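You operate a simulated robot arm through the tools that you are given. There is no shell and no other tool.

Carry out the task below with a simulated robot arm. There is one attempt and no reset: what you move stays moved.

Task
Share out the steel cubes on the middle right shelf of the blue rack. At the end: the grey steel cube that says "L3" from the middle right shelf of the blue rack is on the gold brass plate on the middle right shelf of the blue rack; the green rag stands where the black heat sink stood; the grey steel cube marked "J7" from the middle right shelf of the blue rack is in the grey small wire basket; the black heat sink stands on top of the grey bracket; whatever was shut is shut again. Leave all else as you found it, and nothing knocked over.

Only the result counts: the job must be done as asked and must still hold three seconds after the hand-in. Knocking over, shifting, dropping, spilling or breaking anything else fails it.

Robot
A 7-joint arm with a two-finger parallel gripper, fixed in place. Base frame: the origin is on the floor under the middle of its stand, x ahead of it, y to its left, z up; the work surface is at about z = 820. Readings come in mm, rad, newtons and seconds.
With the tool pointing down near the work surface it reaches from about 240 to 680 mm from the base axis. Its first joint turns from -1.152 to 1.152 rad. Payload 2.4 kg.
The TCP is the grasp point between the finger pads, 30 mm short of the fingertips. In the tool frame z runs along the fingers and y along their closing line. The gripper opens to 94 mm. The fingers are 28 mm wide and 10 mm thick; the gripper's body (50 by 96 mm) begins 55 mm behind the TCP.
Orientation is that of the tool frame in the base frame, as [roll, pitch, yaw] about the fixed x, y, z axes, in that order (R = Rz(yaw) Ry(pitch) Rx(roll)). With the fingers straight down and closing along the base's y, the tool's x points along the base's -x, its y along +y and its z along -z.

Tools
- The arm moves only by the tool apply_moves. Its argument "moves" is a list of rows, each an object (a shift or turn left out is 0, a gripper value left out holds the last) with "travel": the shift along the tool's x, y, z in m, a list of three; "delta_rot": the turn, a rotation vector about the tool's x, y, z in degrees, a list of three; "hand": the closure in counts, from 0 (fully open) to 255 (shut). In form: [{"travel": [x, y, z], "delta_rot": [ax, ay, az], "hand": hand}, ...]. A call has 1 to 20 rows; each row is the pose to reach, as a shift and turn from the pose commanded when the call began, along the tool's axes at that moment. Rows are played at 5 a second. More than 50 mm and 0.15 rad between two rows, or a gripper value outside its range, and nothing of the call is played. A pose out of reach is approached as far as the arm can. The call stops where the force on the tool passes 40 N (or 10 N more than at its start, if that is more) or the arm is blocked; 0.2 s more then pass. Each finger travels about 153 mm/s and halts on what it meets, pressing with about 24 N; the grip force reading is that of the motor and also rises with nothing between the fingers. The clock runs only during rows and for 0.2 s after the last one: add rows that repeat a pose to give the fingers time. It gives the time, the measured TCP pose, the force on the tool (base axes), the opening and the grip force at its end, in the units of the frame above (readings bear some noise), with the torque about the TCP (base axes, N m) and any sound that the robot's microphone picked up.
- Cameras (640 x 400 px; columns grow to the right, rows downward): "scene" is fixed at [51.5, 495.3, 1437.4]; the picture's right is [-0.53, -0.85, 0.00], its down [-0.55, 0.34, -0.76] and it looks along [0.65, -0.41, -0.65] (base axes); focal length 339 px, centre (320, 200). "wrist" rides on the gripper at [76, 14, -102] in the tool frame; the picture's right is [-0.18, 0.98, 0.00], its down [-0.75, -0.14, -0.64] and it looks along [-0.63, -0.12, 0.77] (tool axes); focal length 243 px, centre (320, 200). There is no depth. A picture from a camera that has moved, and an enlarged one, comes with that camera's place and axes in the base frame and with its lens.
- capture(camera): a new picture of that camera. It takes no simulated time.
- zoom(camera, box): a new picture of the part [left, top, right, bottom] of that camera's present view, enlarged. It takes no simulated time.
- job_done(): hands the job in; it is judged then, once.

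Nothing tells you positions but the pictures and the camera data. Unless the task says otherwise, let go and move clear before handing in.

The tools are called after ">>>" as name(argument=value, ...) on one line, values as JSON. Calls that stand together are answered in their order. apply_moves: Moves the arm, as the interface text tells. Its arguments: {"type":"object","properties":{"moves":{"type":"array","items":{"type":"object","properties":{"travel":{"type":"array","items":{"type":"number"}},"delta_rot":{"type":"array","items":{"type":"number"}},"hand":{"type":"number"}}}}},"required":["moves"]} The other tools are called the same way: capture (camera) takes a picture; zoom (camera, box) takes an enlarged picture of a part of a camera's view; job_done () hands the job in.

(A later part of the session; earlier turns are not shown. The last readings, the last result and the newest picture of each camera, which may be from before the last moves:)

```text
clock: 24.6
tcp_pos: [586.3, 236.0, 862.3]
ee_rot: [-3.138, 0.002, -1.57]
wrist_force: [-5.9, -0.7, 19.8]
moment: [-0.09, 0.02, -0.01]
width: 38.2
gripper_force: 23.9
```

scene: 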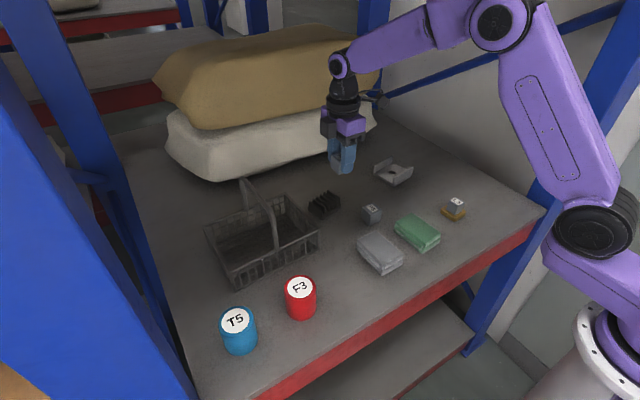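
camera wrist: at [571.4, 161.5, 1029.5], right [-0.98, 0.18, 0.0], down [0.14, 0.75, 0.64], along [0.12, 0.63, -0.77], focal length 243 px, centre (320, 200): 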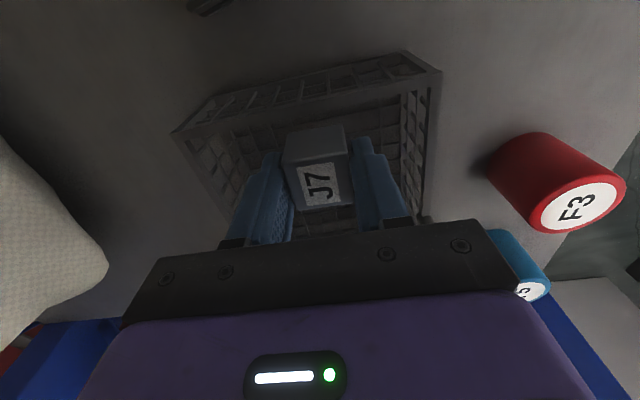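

>>> apply_moves(moves=[{"travel": [0, 0, -0.001]}, {"travel": [0, 0, -0.001]}, {"travel": [0, 0, -0.001], "hand": 100}, {"travel": [0, 0, -0.001]}, {"travel": [0, 0, -0.001]}])

>>> zoom(camera="wrist", box=[180, 20, 460, 240])

>>> zoom(camera="scene", box=[230, 120, 340, 290])

```text
clock: 25.8
tcp_pos: [586.0, 235.5, 861.4]
ee_rot: [-3.141, 0.0, -1.571]
wrist_force: [0.2, -0.1, 0.1]
moment: [0.02, -0.01, 0.03]
width: 57.4
gripper_force: 0.1
```

```text
1.82 times, centred on (320, 130) of wrist
camera zoom: at [571.9, 160.2, 964.2], right [-0.98, 0.18, 0.0], down [0.14, 0.75, 0.64], along [0.12, 0.63, -0.77], focal length 441 px, centre (320, 327)
```

zoom: 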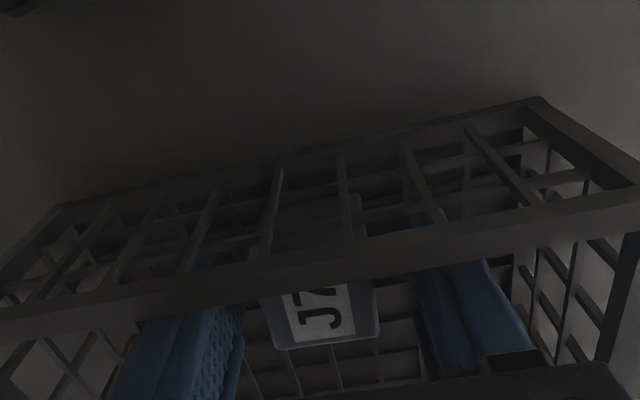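

```text
2.35 times, centred on (285, 205) of scene
camera zoom: at [51.5, 495.3, 1437.4], right [-0.53, -0.85, 0.0], down [-0.55, 0.34, -0.76], along [0.65, -0.41, -0.65], focal length 798 px, centre (402, 188)
```

zoom: 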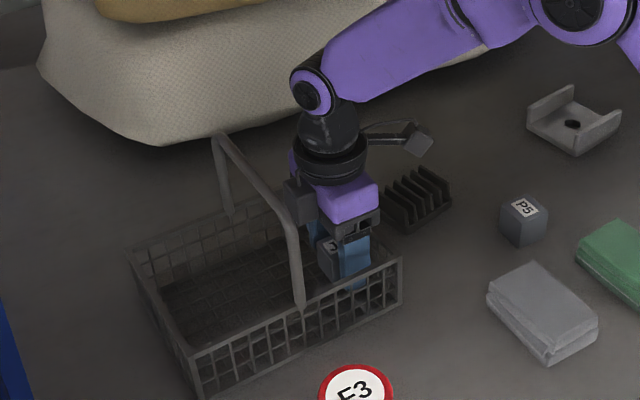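

Released J7 on the basket floor. Lifting straight up, well clear, before checking the basket.

>>> apply_moves(moves=[{"travel": [0, 0, -0.02]}, {"travel": [0, 0, -0.05]}, {"travel": [0, 0, -0.085]}, {"travel": [0, 0, -0.12]}, {"travel": [0, 0, -0.15]}, {"travel": [0, 0, -0.15]}])

>>> capture(camera="wrist")

>>> zoom(camera="scene", box=[190, 100, 340, 290])

```text
clock: 27.2
tcp_pos: [585.7, 237.0, 1013.3]
ee_rot: [3.141, -0.002, -1.57]
wrist_force: [-0.7, -0.2, -0.4]
moment: [0.01, 0.01, 0.02]
width: 57.2
gripper_force: 0.0
```

```text
taken
camera wrist: at [571.9, 160.5, 1115.7], right [-0.98, 0.18, 0.0], down [0.14, 0.75, 0.64], along [0.12, 0.63, -0.77], focal length 243 px, centre (320, 200)
```

wrist: 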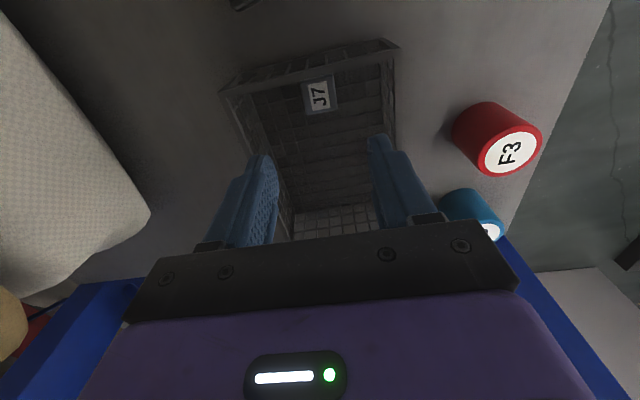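

```text
2.11 times, centred on (265, 195) of scene
camera zoom: at [51.5, 495.3, 1437.4], right [-0.53, -0.85, 0.0], down [-0.55, 0.34, -0.76], along [0.65, -0.41, -0.65], focal length 714 px, centre (436, 210)
```

zoom: 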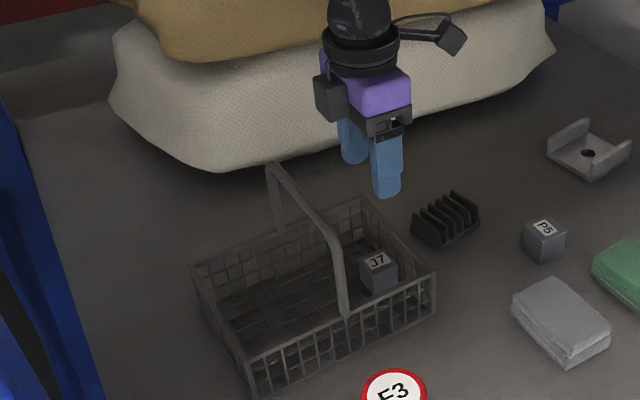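

J7 is in the basket. Next I'll turn back and go above the heat sink (~631,117), gripper fully open.

>>> apply_moves(moves=[{"travel": [0.012, -0.0045, 0], "delta_rot": [0, 0, 8], "hand": 0}, {"travel": [0.024, -0.009, 0], "delta_rot": [0, 0, 16]}, {"travel": [0.036, -0.0135, 0], "delta_rot": [0, 0, 24]}, {"travel": [0.048, -0.018, 0], "delta_rot": [0, 0, 32]}, {"travel": [0.06, -0.0225, 0], "delta_rot": [0, 0, 40]}, {"travel": [0.072, -0.027, 0], "delta_rot": [0, 0, 48]}, {"travel": [0.084, -0.0315, 0], "delta_rot": [0, 0, 56]}, {"travel": [0.096, -0.036, 0], "delta_rot": [0, 0, 64]}, {"travel": [0.108, -0.0405, 0], "delta_rot": [0, 0, 72]}, {"travel": [0.1195, -0.0451, 0.02], "delta_rot": [0, 0, 80]}, {"travel": [0.1195, -0.0451, 0.05], "delta_rot": [0, 0, 80]}, {"travel": [0.1195, -0.0451, 0.05], "delta_rot": [0, 0, 80]}])

>>> capture(camera="wrist")

>>> capture(camera="scene")

```text
clock: 29.8
tcp_pos: [630.3, 116.4, 961.1]
ee_rot: [-3.141, 0.0, -2.967]
wrist_force: [0.2, -0.1, 0.0]
moment: [0.01, -0.02, -0.02]
width: 94.0
gripper_force: 0.1
```

```text
taken
camera wrist: at [553.7, 117.4, 1064.5], right [0.01, 1.0, 0.0], down [0.77, -0.01, 0.64], along [0.64, -0.01, -0.77], focal length 243 px, centre (320, 200)
```

wrist: 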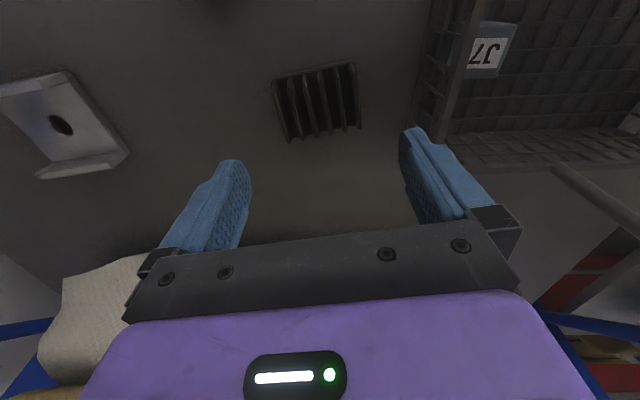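

```text
taken
```

scene: 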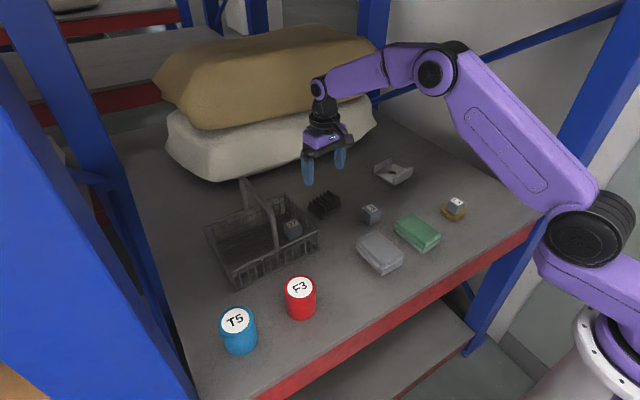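

>>> zoom(camera="wrist", box=[250, 45, 390, 155])

>>> zoom(camera="wrist", box=[0, 50, 160, 190])

```text
3.64 times, centred on (320, 100) of wrist
camera zoom: at [553.7, 117.4, 1064.5], right [0.01, 1.0, 0.0], down [0.77, -0.01, 0.64], along [0.64, -0.01, -0.77], focal length 882 px, centre (320, 564)
```

zoom: 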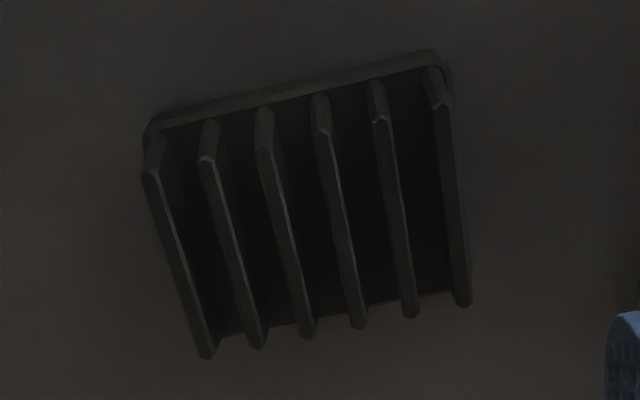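

```text
2.86 times, centred on (80, 120) of wrist
camera zoom: at [553.7, 117.4, 1064.5], right [0.01, 1.0, 0.0], down [0.77, -0.01, 0.64], along [0.64, -0.01, -0.77], focal length 693 px, centre (1006, 429)
```

zoom: 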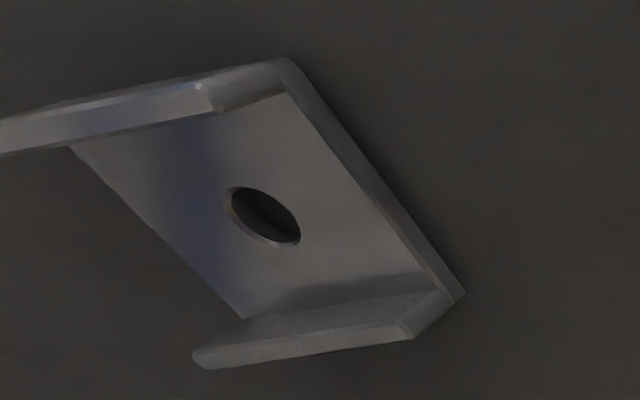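

The heat sink is centred under the gripper (yaw ≈10°). Before picking it up I'll hover over the bracket to measure its channel precisely.

>>> apply_moves(moves=[{"travel": [0.0092, -0.0419, 0]}, {"travel": [0.0185, -0.0837, 0]}, {"travel": [0.0277, -0.1256, 0]}, {"travel": [0.0369, -0.1675, 0]}, {"travel": [0.0462, -0.2093, 0]}, {"travel": [0.0554, -0.2512, 0]}, {"travel": [0.0554, -0.2512, 0]}])

>>> capture(camera="wrist")

>>> zoom(camera="wrist", box=[250, 70, 400, 200])

```text
clock: 31.4
tcp_pos: [620.6, -141.2, 962.6]
ee_rot: [3.141, 0.0, -2.97]
wrist_force: [-0.9, 0.0, -0.3]
moment: [-0.02, 0.01, 0.01]
width: 94.1
gripper_force: 0.0
```

```text
taken
camera wrist: at [543.1, -140.7, 1066.9], right [0.01, 1.0, 0.0], down [0.77, -0.01, 0.64], along [0.64, -0.01, -0.77], focal length 243 px, centre (320, 200)
```

wrist: 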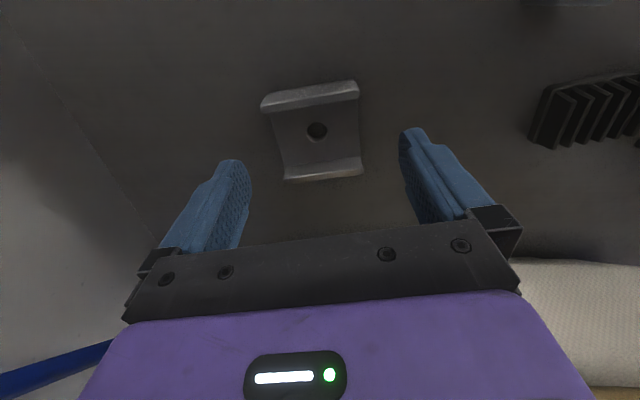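

```text
3.08 times, centred on (325, 135) of wrist
camera zoom: at [543.1, -140.7, 1066.9], right [0.01, 1.0, 0.0], down [0.77, -0.01, 0.64], along [0.64, -0.01, -0.77], focal length 746 px, centre (305, 400)
```

zoom: 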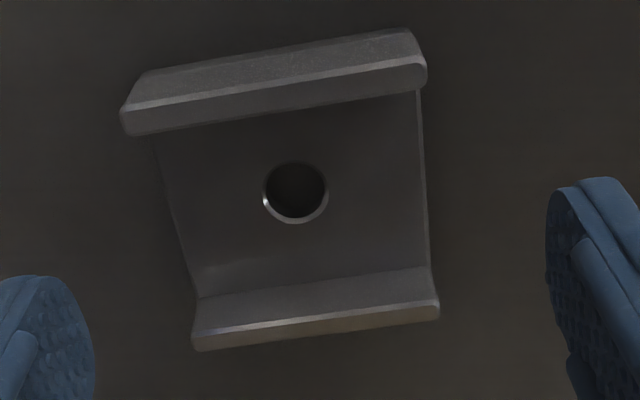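

>>> apply_moves(moves=[{"travel": [-0.009, 0.0419, 0]}, {"travel": [-0.0179, 0.0838, 0]}, {"travel": [-0.0268, 0.1257, 0]}, {"travel": [-0.0358, 0.1676, 0]}, {"travel": [-0.0447, 0.2095, 0]}, {"travel": [-0.0537, 0.2514, 0]}, {"travel": [-0.0537, 0.2514, 0.045]}, {"travel": [-0.0537, 0.2514, 0.045]}])

>>> capture(camera="wrist")

>>> zoom(camera="wrist", box=[220, 50, 420, 190])

>>> zoom(camera="scene", box=[280, 140, 380, 230])

```text
clock: 33.2
tcp_pos: [630.2, 117.6, 916.0]
ee_rot: [3.14, 0.001, -2.967]
wrist_force: [-0.8, 0.1, -0.2]
moment: [0.0, -0.04, -0.02]
width: 93.9
gripper_force: 0.0
```

```text
taken
camera wrist: at [553.8, 119.5, 1018.1], right [0.01, 1.0, 0.0], down [0.77, -0.01, 0.64], along [0.64, -0.01, -0.77], focal length 243 px, centre (320, 200)
```

wrist: 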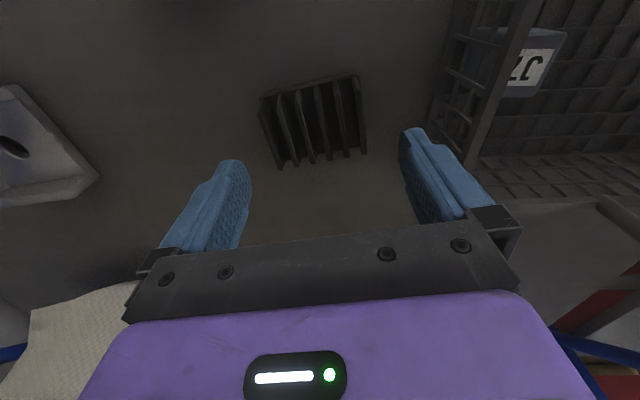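

```text
2.86 times, centred on (320, 120) of wrist
camera zoom: at [553.8, 119.5, 1018.1], right [0.01, 1.0, 0.0], down [0.77, -0.01, 0.64], along [0.64, -0.01, -0.77], focal length 693 px, centre (320, 429)
```

zoom: 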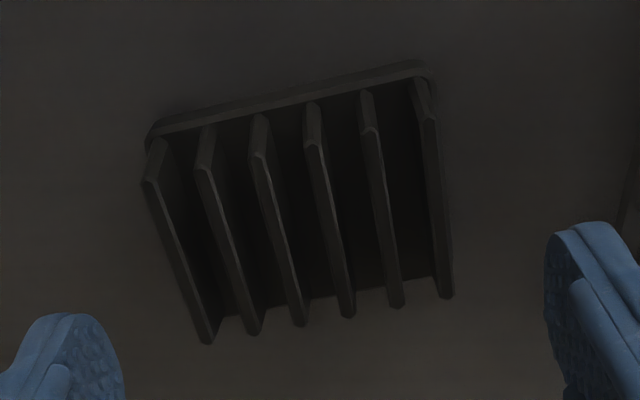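

```text
4.44 times, centred on (330, 185) of scene
camera zoom: at [51.4, 495.3, 1437.4], right [-0.53, -0.85, 0.0], down [-0.55, 0.34, -0.76], along [0.65, -0.41, -0.65], focal length 1508 px, centre (276, 267)
```

zoom: 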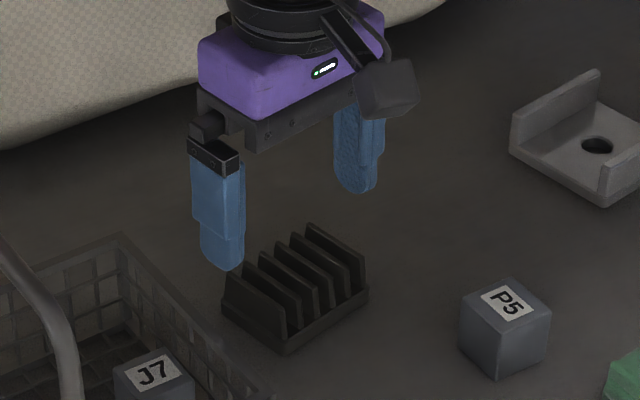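

>>> apply_moves(moves=[{"travel": [0.0018, -0.0033, 0.0], "delta_rot": [0, 0, -1.5]}, {"travel": [0.0018, -0.0033, 0.025], "delta_rot": [0, 0, -1.5]}, {"travel": [0.0018, -0.0033, 0.045], "delta_rot": [0, 0, -1.5]}, {"travel": [0.0018, -0.0033, 0.062], "delta_rot": [0, 0, -1.5]}, {"travel": [0.0018, -0.0033, 0.062], "delta_rot": [0, 0, -1.5]}])

>>> capture(camera="wrist")

>>> zoom(camera="scene", box=[280, 140, 380, 230])

```text
clock: 34.4
tcp_pos: [629.6, 114.0, 854.0]
ee_rot: [3.14, -0.001, -2.941]
wrist_force: [0.5, 0.2, -0.5]
moment: [0.0, -0.02, 0.03]
width: 93.9
gripper_force: 0.1
```

```text
taken
camera wrist: at [551.9, 112.6, 957.4], right [-0.02, 1.0, 0.0], down [0.77, 0.01, 0.64], along [0.64, 0.01, -0.77], focal length 243 px, centre (320, 200)
```

wrist: 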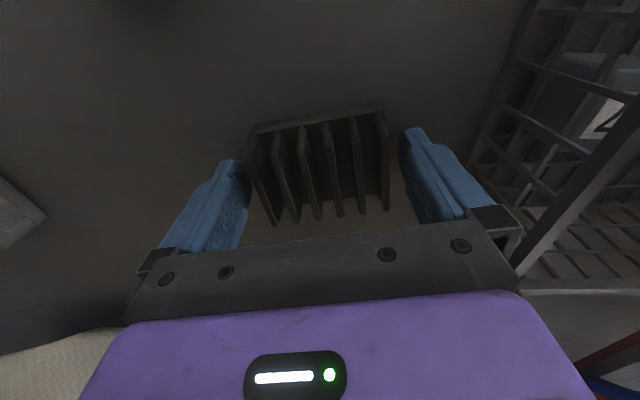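

```text
4.44 times, centred on (330, 185) of scene
camera zoom: at [51.5, 495.3, 1437.4], right [-0.53, -0.85, 0.0], down [-0.55, 0.34, -0.76], along [0.65, -0.41, -0.65], focal length 1508 px, centre (276, 267)
```

zoom: 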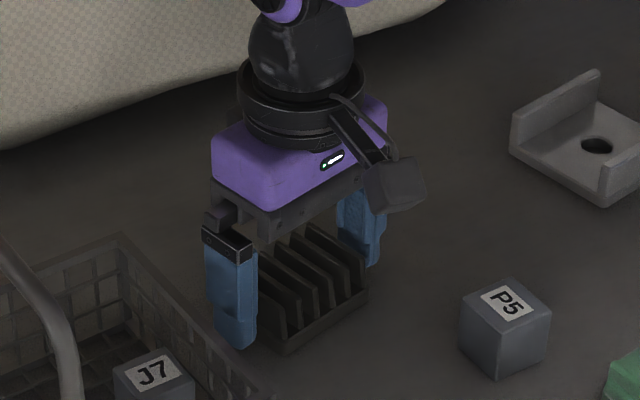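

>>> apply_moves(moves=[{"travel": [0, 0, 0.002]}, {"travel": [0, 0, 0.002], "hand": 255}, {"travel": [0, 0, 0.002]}, {"travel": [0, 0, 0.002]}])

>>> capture(camera="wrist")

>>> zoom(camera="scene", box=[280, 140, 380, 230])

```text
clock: 35.4
tcp_pos: [628.9, 113.5, 852.9]
ee_rot: [-3.141, 0.0, -2.942]
wrist_force: [-1.1, 2.2, 1.3]
moment: [0.01, 0.06, 0.0]
width: 77.4
gripper_force: 23.5
```

```text
taken
camera wrist: at [551.7, 113.0, 956.1], right [-0.02, 1.0, 0.0], down [0.77, 0.01, 0.64], along [0.64, 0.01, -0.77], focal length 243 px, centre (320, 200)
```

wrist: 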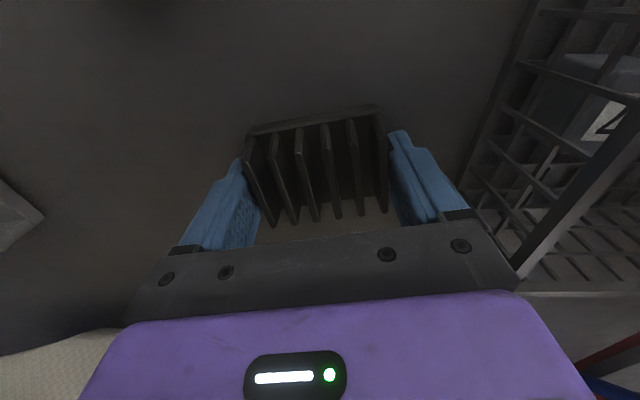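

```text
4.44 times, centred on (330, 185) of scene
camera zoom: at [51.4, 495.3, 1437.4], right [-0.53, -0.85, 0.0], down [-0.55, 0.34, -0.76], along [0.65, -0.41, -0.65], focal length 1508 px, centre (276, 267)
```

zoom: 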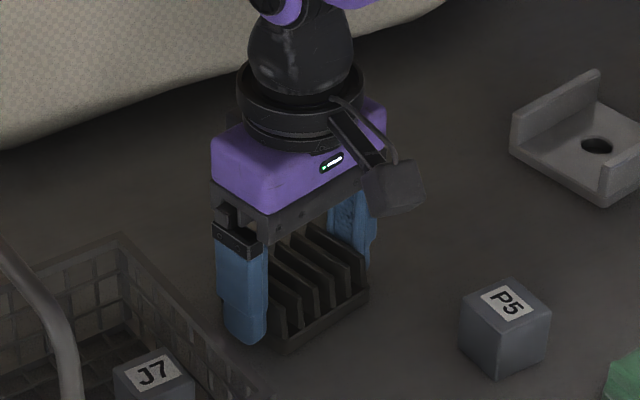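

Gripped at the base (77 mm reading). Lifting and carrying the heat sink to above the bracket at (652,-145), turned to the bracket's 7.5°.

>>> apply_moves(moves=[{"travel": [0, 0, -0.01]}, {"travel": [0, 0, -0.04]}, {"travel": [0, 0, -0.08]}, {"travel": [0, 0, -0.08]}])

>>> capture(camera="wrist")

>>> zoom(camera="scene", box=[280, 120, 400, 230])

```text
clock: 36.4
tcp_pos: [626.7, 115.3, 930.2]
ee_rot: [-3.141, -0.002, -2.941]
wrist_force: [0.2, 0.6, -5.6]
moment: [0.02, 0.01, 0.01]
width: 77.3
gripper_force: 23.9
```

```text
taken
camera wrist: at [549.9, 113.8, 1034.0], right [-0.02, 1.0, 0.0], down [0.77, 0.01, 0.64], along [0.64, 0.01, -0.77], focal length 243 px, centre (320, 200)
```

wrist: 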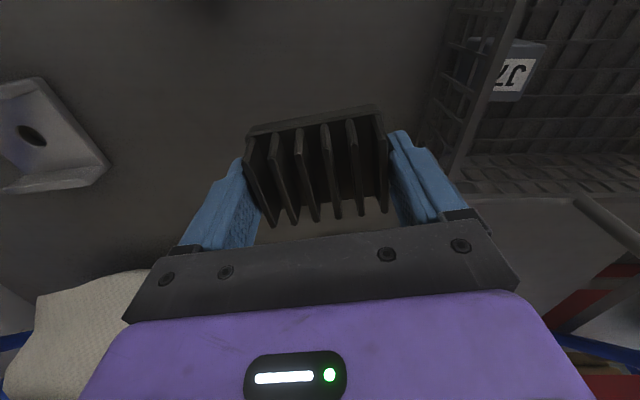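

```text
3.64 times, centred on (340, 175) of scene
camera zoom: at [51.6, 495.3, 1437.4], right [-0.53, -0.85, 0.0], down [-0.55, 0.34, -0.76], along [0.65, -0.41, -0.65], focal length 1234 px, centre (247, 291)
```

zoom: 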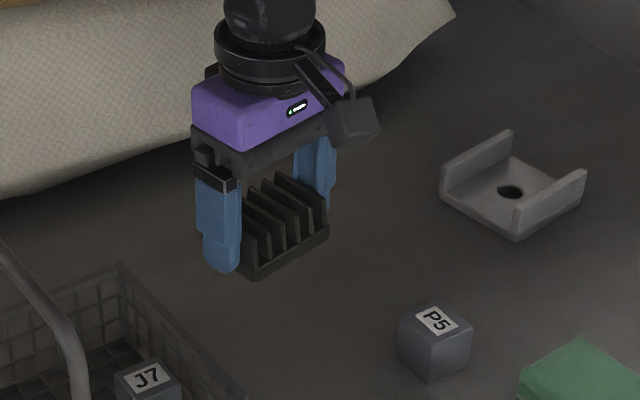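

>>> apply_moves(moves=[{"travel": [0.0041, -0.0372, 0], "delta_rot": [0, 0, 0.5]}, {"travel": [0.0082, -0.0743, 0], "delta_rot": [0, 0, 1]}, {"travel": [0.0123, -0.1115, 0], "delta_rot": [0, 0, 2]}, {"travel": [0.0163, -0.1487, 0], "delta_rot": [0, 0, 3]}, {"travel": [0.0204, -0.1859, 0], "delta_rot": [0, 0, 4]}, {"travel": [0.0245, -0.223, 0], "delta_rot": [0, 0, 4]}, {"travel": [0.0286, -0.2602, 0], "delta_rot": [0, 0, 4]}, {"travel": [0.0286, -0.2602, 0], "delta_rot": [0, 0, 4]}, {"travel": [0.0286, -0.2602, 0], "delta_rot": [0, 0, 4]}])

>>> capture(camera="wrist")

>>> zoom(camera="scene", box=[340, 100, 450, 210])

```text
clock: 38.4
tcp_pos: [653.4, -146.9, 932.9]
ee_rot: [3.141, 0.0, -3.011]
wrist_force: [0.5, -0.2, -6.6]
moment: [-0.03, 0.03, 0.01]
width: 77.0
gripper_force: 23.7
```

```text
taken
camera wrist: at [575.6, -142.7, 1035.6], right [0.05, 1.0, 0.0], down [0.77, -0.04, 0.64], along [0.64, -0.03, -0.77], focal length 243 px, centre (320, 200)
```

wrist: 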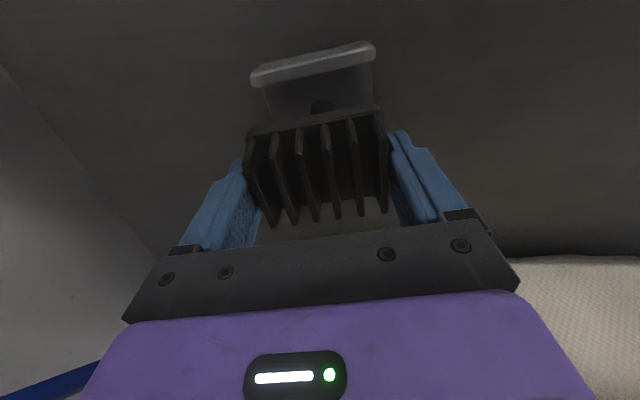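

```text
3.64 times, centred on (395, 155) of scene
camera zoom: at [51.6, 495.2, 1437.4], right [-0.53, -0.85, 0.0], down [-0.55, 0.34, -0.76], along [0.65, -0.41, -0.65], focal length 1234 px, centre (47, 364)
```

zoom: 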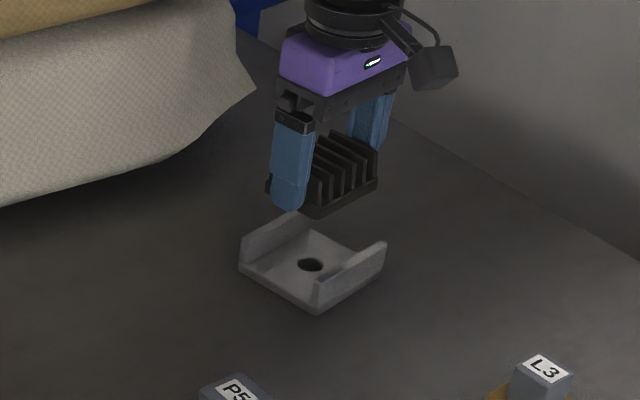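

>>> zoom(camera="wrist", box=[230, 30, 410, 150])

>>> zoom(camera="scene", box=[390, 120, 460, 200])

```text
3.33 times, centred on (320, 90) of wrist
camera zoom: at [575.6, -142.7, 1035.6], right [0.05, 1.0, 0.0], down [0.77, -0.04, 0.64], along [0.64, -0.03, -0.77], focal length 809 px, centre (320, 567)
```

zoom: 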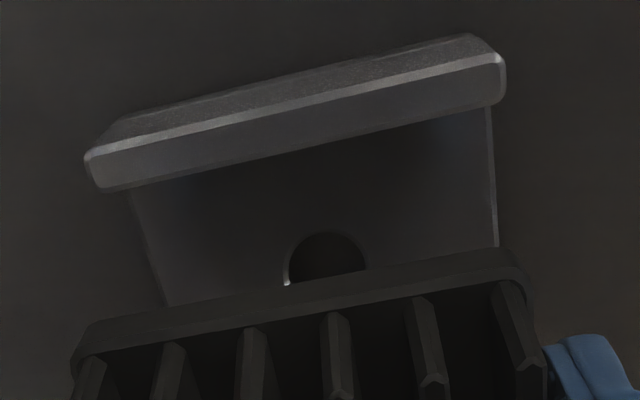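

```text
5.00 times, centred on (425, 160) of scene
camera zoom: at [51.6, 495.2, 1437.4], right [-0.53, -0.85, 0.0], down [-0.55, 0.34, -0.76], along [0.65, -0.41, -0.65], focal length 1696 px, centre (-205, 400)
```

zoom: 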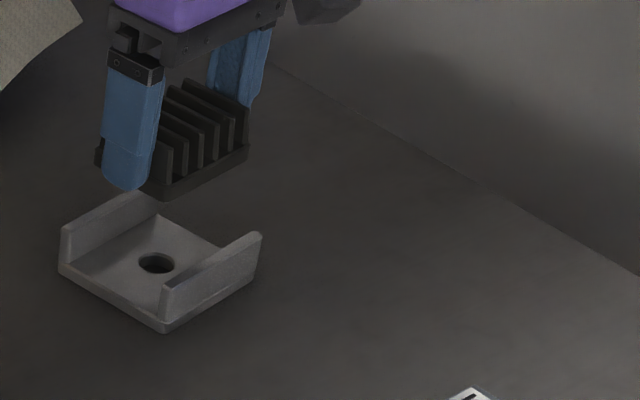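

>>> apply_moves(moves=[{"travel": [0.0033, 0.0015, 0.0]}, {"travel": [0.0033, 0.0015, 0.02]}, {"travel": [0.0033, 0.0015, 0.04]}, {"travel": [0.0033, 0.0015, 0.04]}])

>>> capture(camera="wrist")

>>> zoom(camera="wrist", box=[230, 30, 410, 150])

>>> zoom(camera="scene", box=[350, 110, 440, 200])

```text
clock: 39.4
tcp_pos: [648.4, -145.3, 890.9]
ee_rot: [3.142, 0.001, -3.009]
wrist_force: [0.0, 0.8, -6.0]
moment: [-0.02, -0.01, -0.02]
width: 77.0
gripper_force: 24.2
```

```text
taken
camera wrist: at [571.8, -141.4, 994.8], right [0.05, 1.0, 0.0], down [0.77, -0.04, 0.64], along [0.64, -0.03, -0.77], focal length 243 px, centre (320, 200)
```

wrist: 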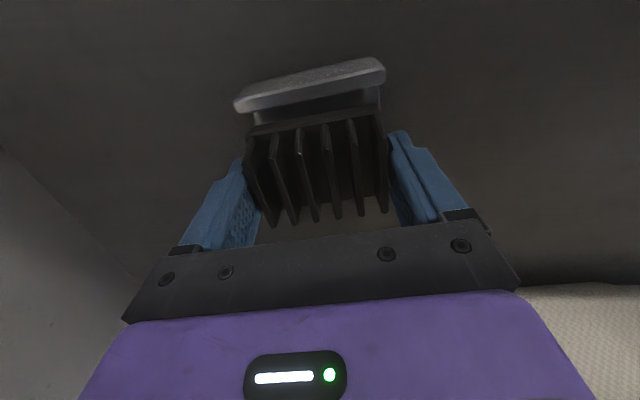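

```text
3.33 times, centred on (320, 90) of wrist
camera zoom: at [571.8, -141.4, 994.8], right [0.05, 1.0, 0.0], down [0.77, -0.04, 0.64], along [0.64, -0.03, -0.77], focal length 809 px, centre (320, 567)
```

zoom: 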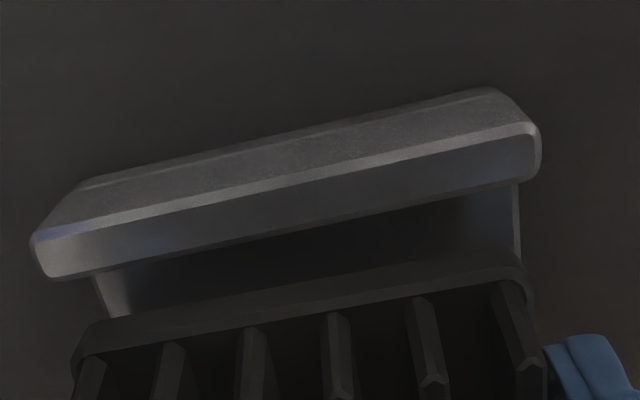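

```text
4.44 times, centred on (395, 155) of scene
camera zoom: at [51.6, 495.2, 1437.4], right [-0.53, -0.85, 0.0], down [-0.55, 0.34, -0.76], along [0.65, -0.41, -0.65], focal length 1508 px, centre (-13, 400)
```

zoom: 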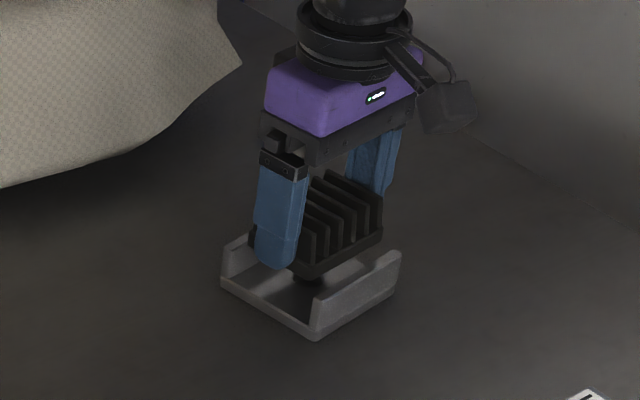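

Well centred over the channel (about 8 mm spare each side). Lowering into it.

>>> apply_moves(moves=[{"travel": [0, 0, 0.01]}, {"travel": [0, 0, 0.02]}, {"travel": [0, 0, 0.026]}, {"travel": [0, 0, 0.026]}])

>>> zoom(camera="wrist", box=[220, 50, 420, 190])

>>> zoom(camera="scene", box=[350, 110, 440, 200])

```text
clock: 40.4
tcp_pos: [648.1, -144.9, 866.8]
ee_rot: [-3.14, 0.002, -3.009]
wrist_force: [-0.3, -1.2, -5.8]
moment: [0.04, 0.01, 0.01]
width: 77.1
gripper_force: 23.7
```

```text
2.86 times, centred on (320, 120) of wrist
camera zoom: at [571.9, -140.9, 970.1], right [0.05, 1.0, 0.0], down [0.77, -0.04, 0.64], along [0.64, -0.03, -0.77], focal length 693 px, centre (320, 429)
```

zoom: 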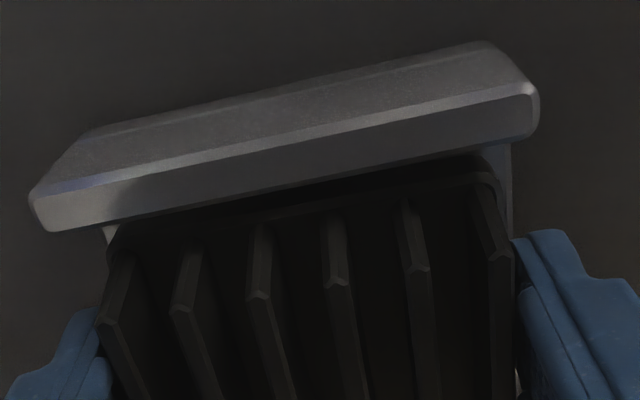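

```text
4.44 times, centred on (395, 155) of scene
camera zoom: at [51.6, 495.2, 1437.4], right [-0.53, -0.85, 0.0], down [-0.55, 0.34, -0.76], along [0.65, -0.41, -0.65], focal length 1508 px, centre (-13, 400)
```

zoom: 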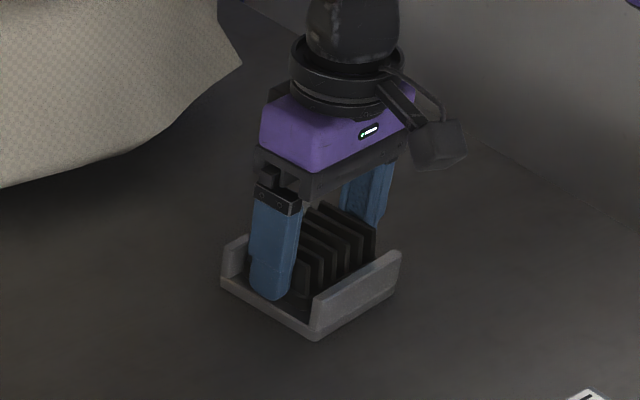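

>>> apply_moves(moves=[{"travel": [0, 0, 0.003]}, {"travel": [0, 0, 0.005]}, {"travel": [0, 0, 0.006]}, {"travel": [0, 0, 0.006]}])

```text
clock: 41.4
tcp_pos: [648.5, -145.0, 863.2]
ee_rot: [-3.14, 0.002, -3.011]
wrist_force: [-5.3, 2.5, 18.4]
moment: [0.08, 0.3, 0.01]
width: 76.9
gripper_force: 24.1
```

>>> apply_moves(moves=[{"travel": [0, 0, -0.0008]}, {"travel": [0, 0, -0.0008]}, {"travel": [0, 0, -0.0008], "hand": 20}, {"travel": [0, 0, -0.0008]}, {"travel": [0, 0, -0.0008]}])

>>> zoom(camera="wrist", box=[220, 50, 420, 190])

>>> zoom(camera="scene", box=[350, 110, 440, 200])

```text
clock: 42.6
tcp_pos: [647.3, -145.8, 861.2]
ee_rot: [3.141, 0.0, -3.012]
wrist_force: [-0.2, -0.8, -0.7]
moment: [0.0, 0.0, 0.03]
width: 86.9
gripper_force: 0.1
```

```text
2.86 times, centred on (320, 120) of wrist
camera zoom: at [571.0, -141.7, 964.1], right [0.05, 1.0, 0.0], down [0.77, -0.04, 0.64], along [0.64, -0.03, -0.77], focal length 693 px, centre (320, 429)
```

zoom: 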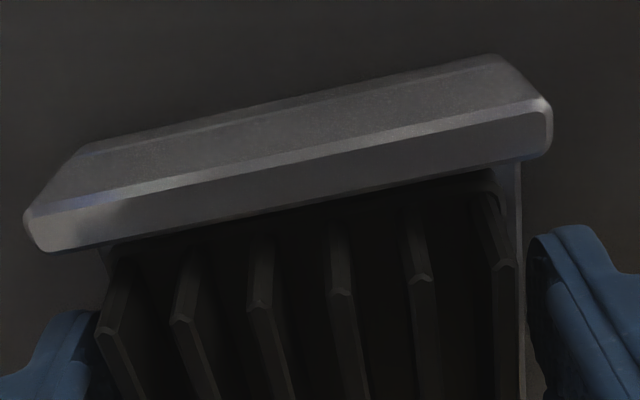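

```text
4.44 times, centred on (395, 155) of scene
camera zoom: at [51.5, 495.3, 1437.4], right [-0.53, -0.85, 0.0], down [-0.55, 0.34, -0.76], along [0.65, -0.41, -0.65], focal length 1508 px, centre (-13, 400)
```

zoom: 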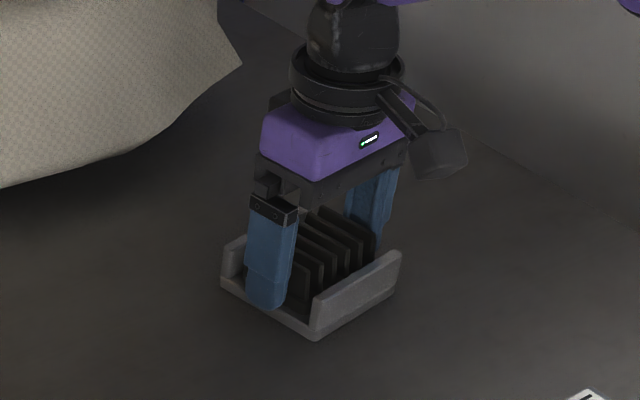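

Released; heat sink rests in the bracket and the bracket hasn't moved. Lifting straight up.

>>> apply_moves(moves=[{"travel": [0, 0, -0.015], "hand": 0}, {"travel": [0, 0, -0.035]}, {"travel": [0, 0, -0.065]}, {"travel": [0, 0, -0.1]}, {"travel": [0, 0, -0.1]}])

>>> capture(camera="wrist")

>>> zoom(camera="scene", box=[350, 110, 440, 200])

```text
clock: 43.8
tcp_pos: [649.4, -145.0, 962.8]
ee_rot: [3.141, 0.001, -3.01]
wrist_force: [-0.2, 0.4, 1.3]
moment: [-0.01, 0.02, 0.02]
width: 94.0
gripper_force: 0.1
```

```text
taken
camera wrist: at [572.4, -141.0, 1066.0], right [0.05, 1.0, 0.0], down [0.77, -0.04, 0.64], along [0.64, -0.03, -0.77], focal length 243 px, centre (320, 200)
```

wrist: 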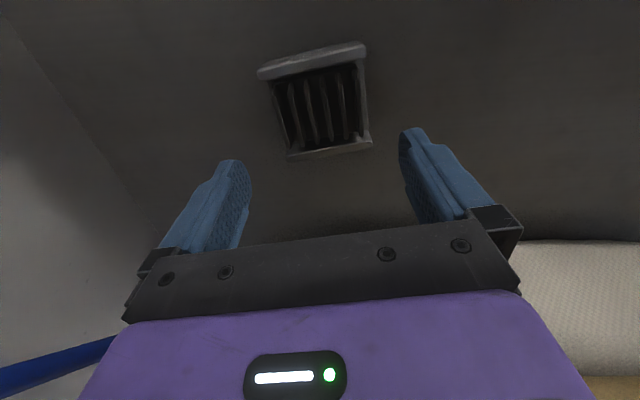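

```text
4.44 times, centred on (395, 155) of scene
camera zoom: at [51.5, 495.3, 1437.4], right [-0.53, -0.85, 0.0], down [-0.55, 0.34, -0.76], along [0.65, -0.41, -0.65], focal length 1508 px, centre (-13, 400)
```

zoom: 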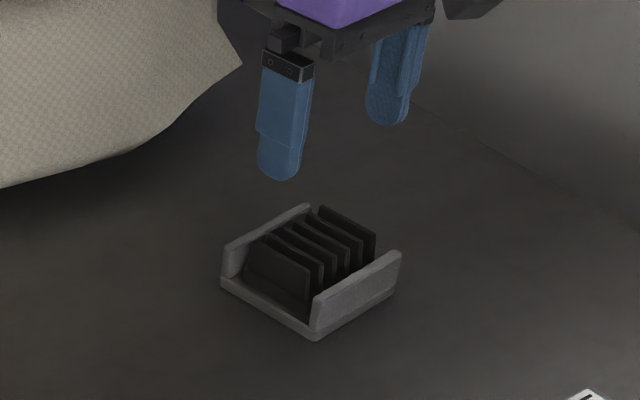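

Heat sink stands nicely in the bracket. Next I go over the green rag (~419,-20).

>>> apply_moves(moves=[{"travel": [0.0303, 0.0221, 0]}, {"travel": [0.0607, 0.0441, 0]}, {"travel": [0.091, 0.0662, 0]}, {"travel": [0.1213, 0.0883, 0]}, {"travel": [0.1516, 0.1104, 0]}, {"travel": [0.182, 0.1324, 0]}, {"travel": [0.2123, 0.1545, 0]}, {"travel": [0.2123, 0.1545, 0]}])

>>> capture(camera="wrist")

>>> zoom(camera="wrist", box=[250, 40, 400, 180])

>>> zoom(camera="scene", box=[340, 170, 450, 290])

```text
clock: 45.6
tcp_pos: [417.5, -19.2, 961.3]
ee_rot: [3.141, -0.001, -3.011]
wrist_force: [0.8, 0.8, -0.1]
moment: [-0.02, 0.01, 0.05]
width: 94.1
gripper_force: 0.0
```

```text
taken
camera wrist: at [340.2, -14.8, 1064.2], right [0.05, 1.0, 0.0], down [0.77, -0.04, 0.64], along [0.64, -0.04, -0.77], focal length 243 px, centre (320, 200)
```

wrist: 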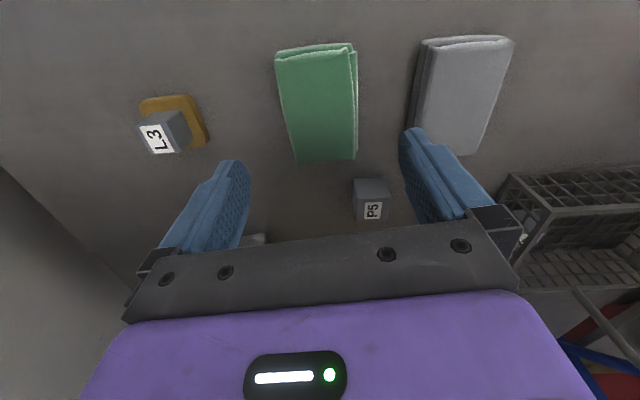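

```text
2.86 times, centred on (325, 110) of wrist
camera zoom: at [340.2, -14.8, 1064.2], right [0.05, 1.0, 0.0], down [0.77, -0.04, 0.64], along [0.64, -0.04, -0.77], focal length 693 px, centre (306, 457)
```

zoom: 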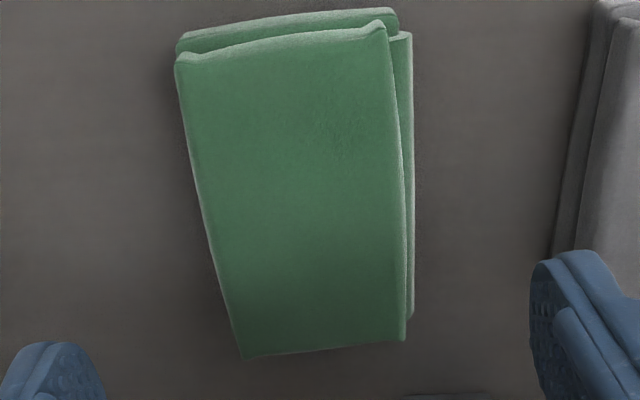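

```text
3.33 times, centred on (395, 230) of scene
camera zoom: at [51.4, 495.3, 1437.4], right [-0.53, -0.85, 0.0], down [-0.55, 0.34, -0.76], along [0.65, -0.41, -0.65], focal length 1131 px, centre (70, 100)
```

zoom: 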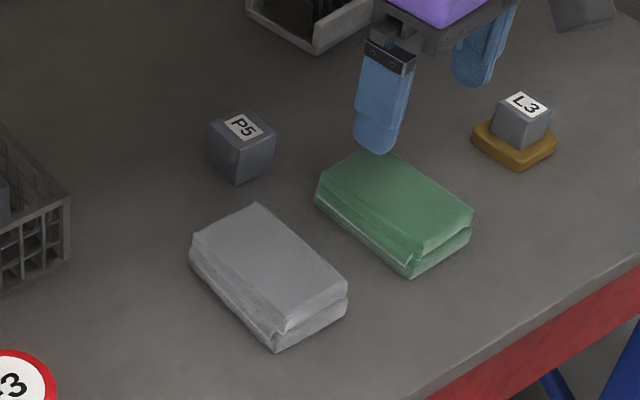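

>>> apply_moves(moves=[{"travel": [-0.0037, 0.0005, 0.025], "delta_rot": [0, 0, 2.2]}, {"travel": [-0.0037, 0.0005, 0.05], "delta_rot": [0, 0, 2.2]}, {"travel": [-0.0037, 0.0005, 0.05], "delta_rot": [0, 0, 2.2]}])

>>> capture(camera="wrist")

>>> zoom(camera="scene", box=[370, 150, 470, 270])

```text
clock: 46.4
tcp_pos: [421.6, -18.9, 912.9]
ee_rot: [3.139, 0.0, -3.048]
wrist_force: [-0.4, 0.3, -0.3]
moment: [-0.02, 0.01, 0.02]
width: 94.1
gripper_force: 0.1
```

```text
taken
camera wrist: at [345.1, -11.6, 1016.0], right [0.09, 1.0, 0.0], down [0.76, -0.07, 0.64], along [0.64, -0.06, -0.77], focal length 243 px, centre (320, 200)
```

wrist: 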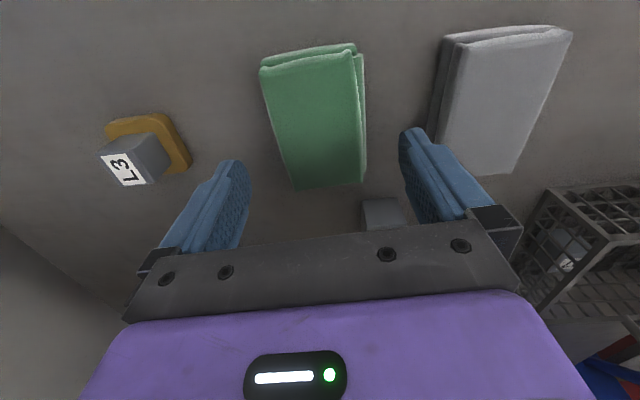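

```text
3.33 times, centred on (420, 210) of scene
camera zoom: at [51.5, 495.3, 1437.4], right [-0.53, -0.85, 0.0], down [-0.55, 0.34, -0.76], along [0.65, -0.41, -0.65], focal length 1131 px, centre (-13, 167)
```

zoom: 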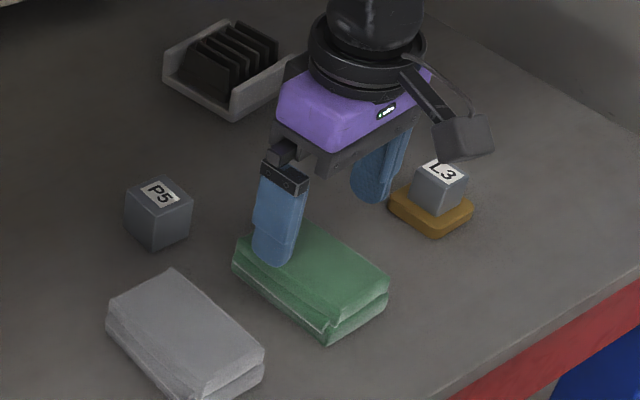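

Aligned with the rag. Descending and gripping.

>>> apply_moves(moves=[{"travel": [0, 0, 0.02]}, {"travel": [0, 0, 0.04]}, {"travel": [0, 0, 0.06]}, {"travel": [0, 0, 0.06]}])

>>> capture(camera="wrist")

>>> zoom(camera="scene", box=[370, 150, 470, 270])

```text
clock: 47.4
tcp_pos: [423.6, -18.9, 851.4]
ee_rot: [3.141, 0.0, -3.048]
wrist_force: [-0.3, -0.2, 0.8]
moment: [-0.02, 0.0, 0.02]
width: 94.1
gripper_force: 0.1
```

```text
taken
camera wrist: at [346.4, -11.8, 954.2], right [0.09, 1.0, 0.0], down [0.76, -0.07, 0.64], along [0.64, -0.06, -0.77], focal length 243 px, centre (320, 200)
```

wrist: 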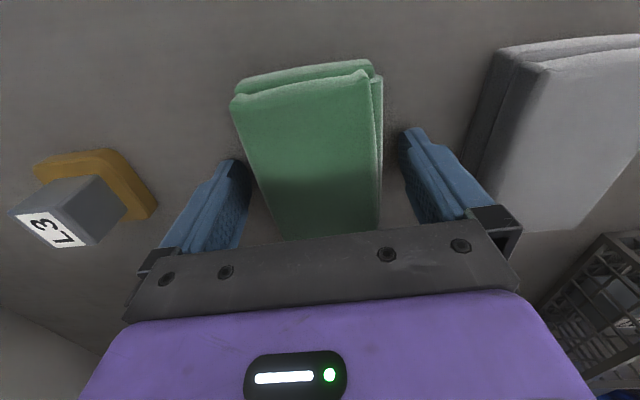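

```text
3.33 times, centred on (420, 210) of scene
camera zoom: at [51.5, 495.3, 1437.4], right [-0.53, -0.85, 0.0], down [-0.55, 0.34, -0.76], along [0.65, -0.41, -0.65], focal length 1131 px, centre (-13, 167)
```

zoom: 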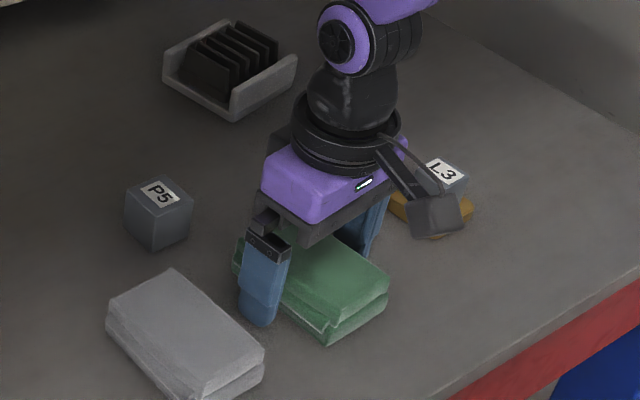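

>>> apply_moves(moves=[{"travel": [0, 0, 0], "hand": 255}, {"travel": [0, 0, 0]}, {"travel": [0, 0, 0]}, {"travel": [0, 0, 0]}])

>>> capture(camera="wrist")

>>> zoom(camera="scene", box=[370, 150, 470, 270])

```text
clock: 48.4
tcp_pos: [423.0, -18.9, 851.6]
ee_rot: [3.141, 0.0, -3.05]
wrist_force: [0.1, 0.0, 0.2]
moment: [-0.01, -0.01, 0.03]
width: 69.1
gripper_force: 23.5
```

```text
taken
camera wrist: at [346.3, -11.9, 954.5], right [0.09, 1.0, 0.0], down [0.76, -0.07, 0.64], along [0.64, -0.06, -0.77], focal length 243 px, centre (320, 200)
```

wrist: 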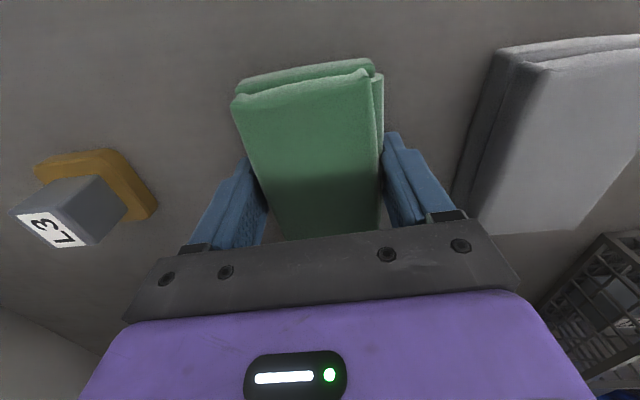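

```text
3.33 times, centred on (420, 210) of scene
camera zoom: at [51.5, 495.3, 1437.4], right [-0.53, -0.85, 0.0], down [-0.55, 0.34, -0.76], along [0.65, -0.41, -0.65], focal length 1131 px, centre (-13, 167)
```

zoom: 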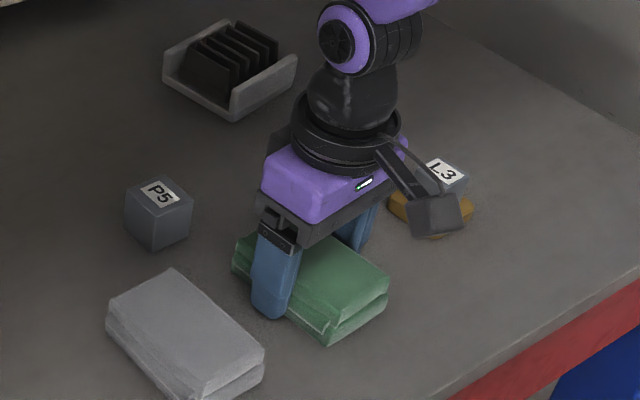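

Rag gripped (rigid, 65 mm wide). Lifting to check the hold, then carrying it over P5 to the heat sink's former spot (630,115).

>>> apply_moves(moves=[{"travel": [0, 0, -0.01]}, {"travel": [0, 0, -0.04]}, {"travel": [0, 0, -0.08]}, {"travel": [0, 0, -0.1]}, {"travel": [0, 0, -0.1]}])

>>> capture(camera="wrist")

>>> zoom(camera="scene", box=[340, 120, 480, 270])

```text
clock: 49.6
tcp_pos: [422.3, -20.5, 952.2]
ee_rot: [3.141, 0.001, -3.049]
wrist_force: [-0.3, -0.2, 0.1]
moment: [-0.03, 0.01, 0.01]
width: 68.9
gripper_force: 23.9
```

```text
taken
camera wrist: at [345.7, -13.2, 1054.8], right [0.09, 1.0, 0.0], down [0.76, -0.07, 0.64], along [0.64, -0.06, -0.77], focal length 243 px, centre (320, 200)
```

wrist: 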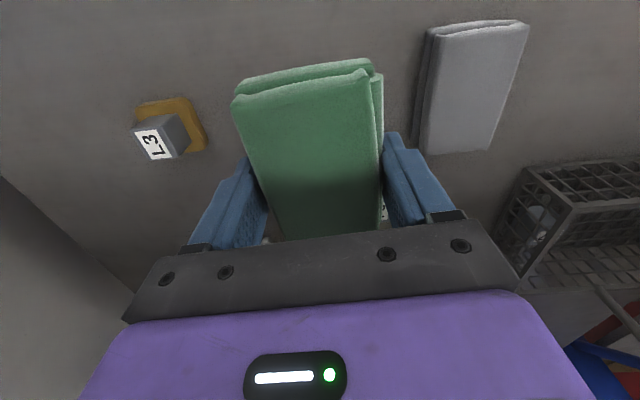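

```text
2.67 times, centred on (410, 195) of scene
camera zoom: at [51.5, 495.3, 1437.4], right [-0.53, -0.85, 0.0], down [-0.55, 0.34, -0.76], along [0.65, -0.41, -0.65], focal length 905 px, centre (80, 213)
```

zoom: 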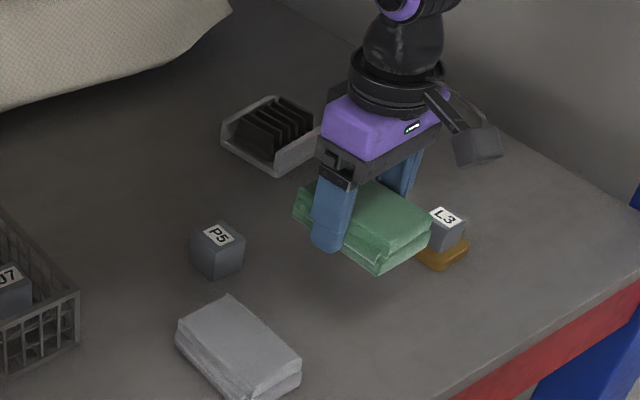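

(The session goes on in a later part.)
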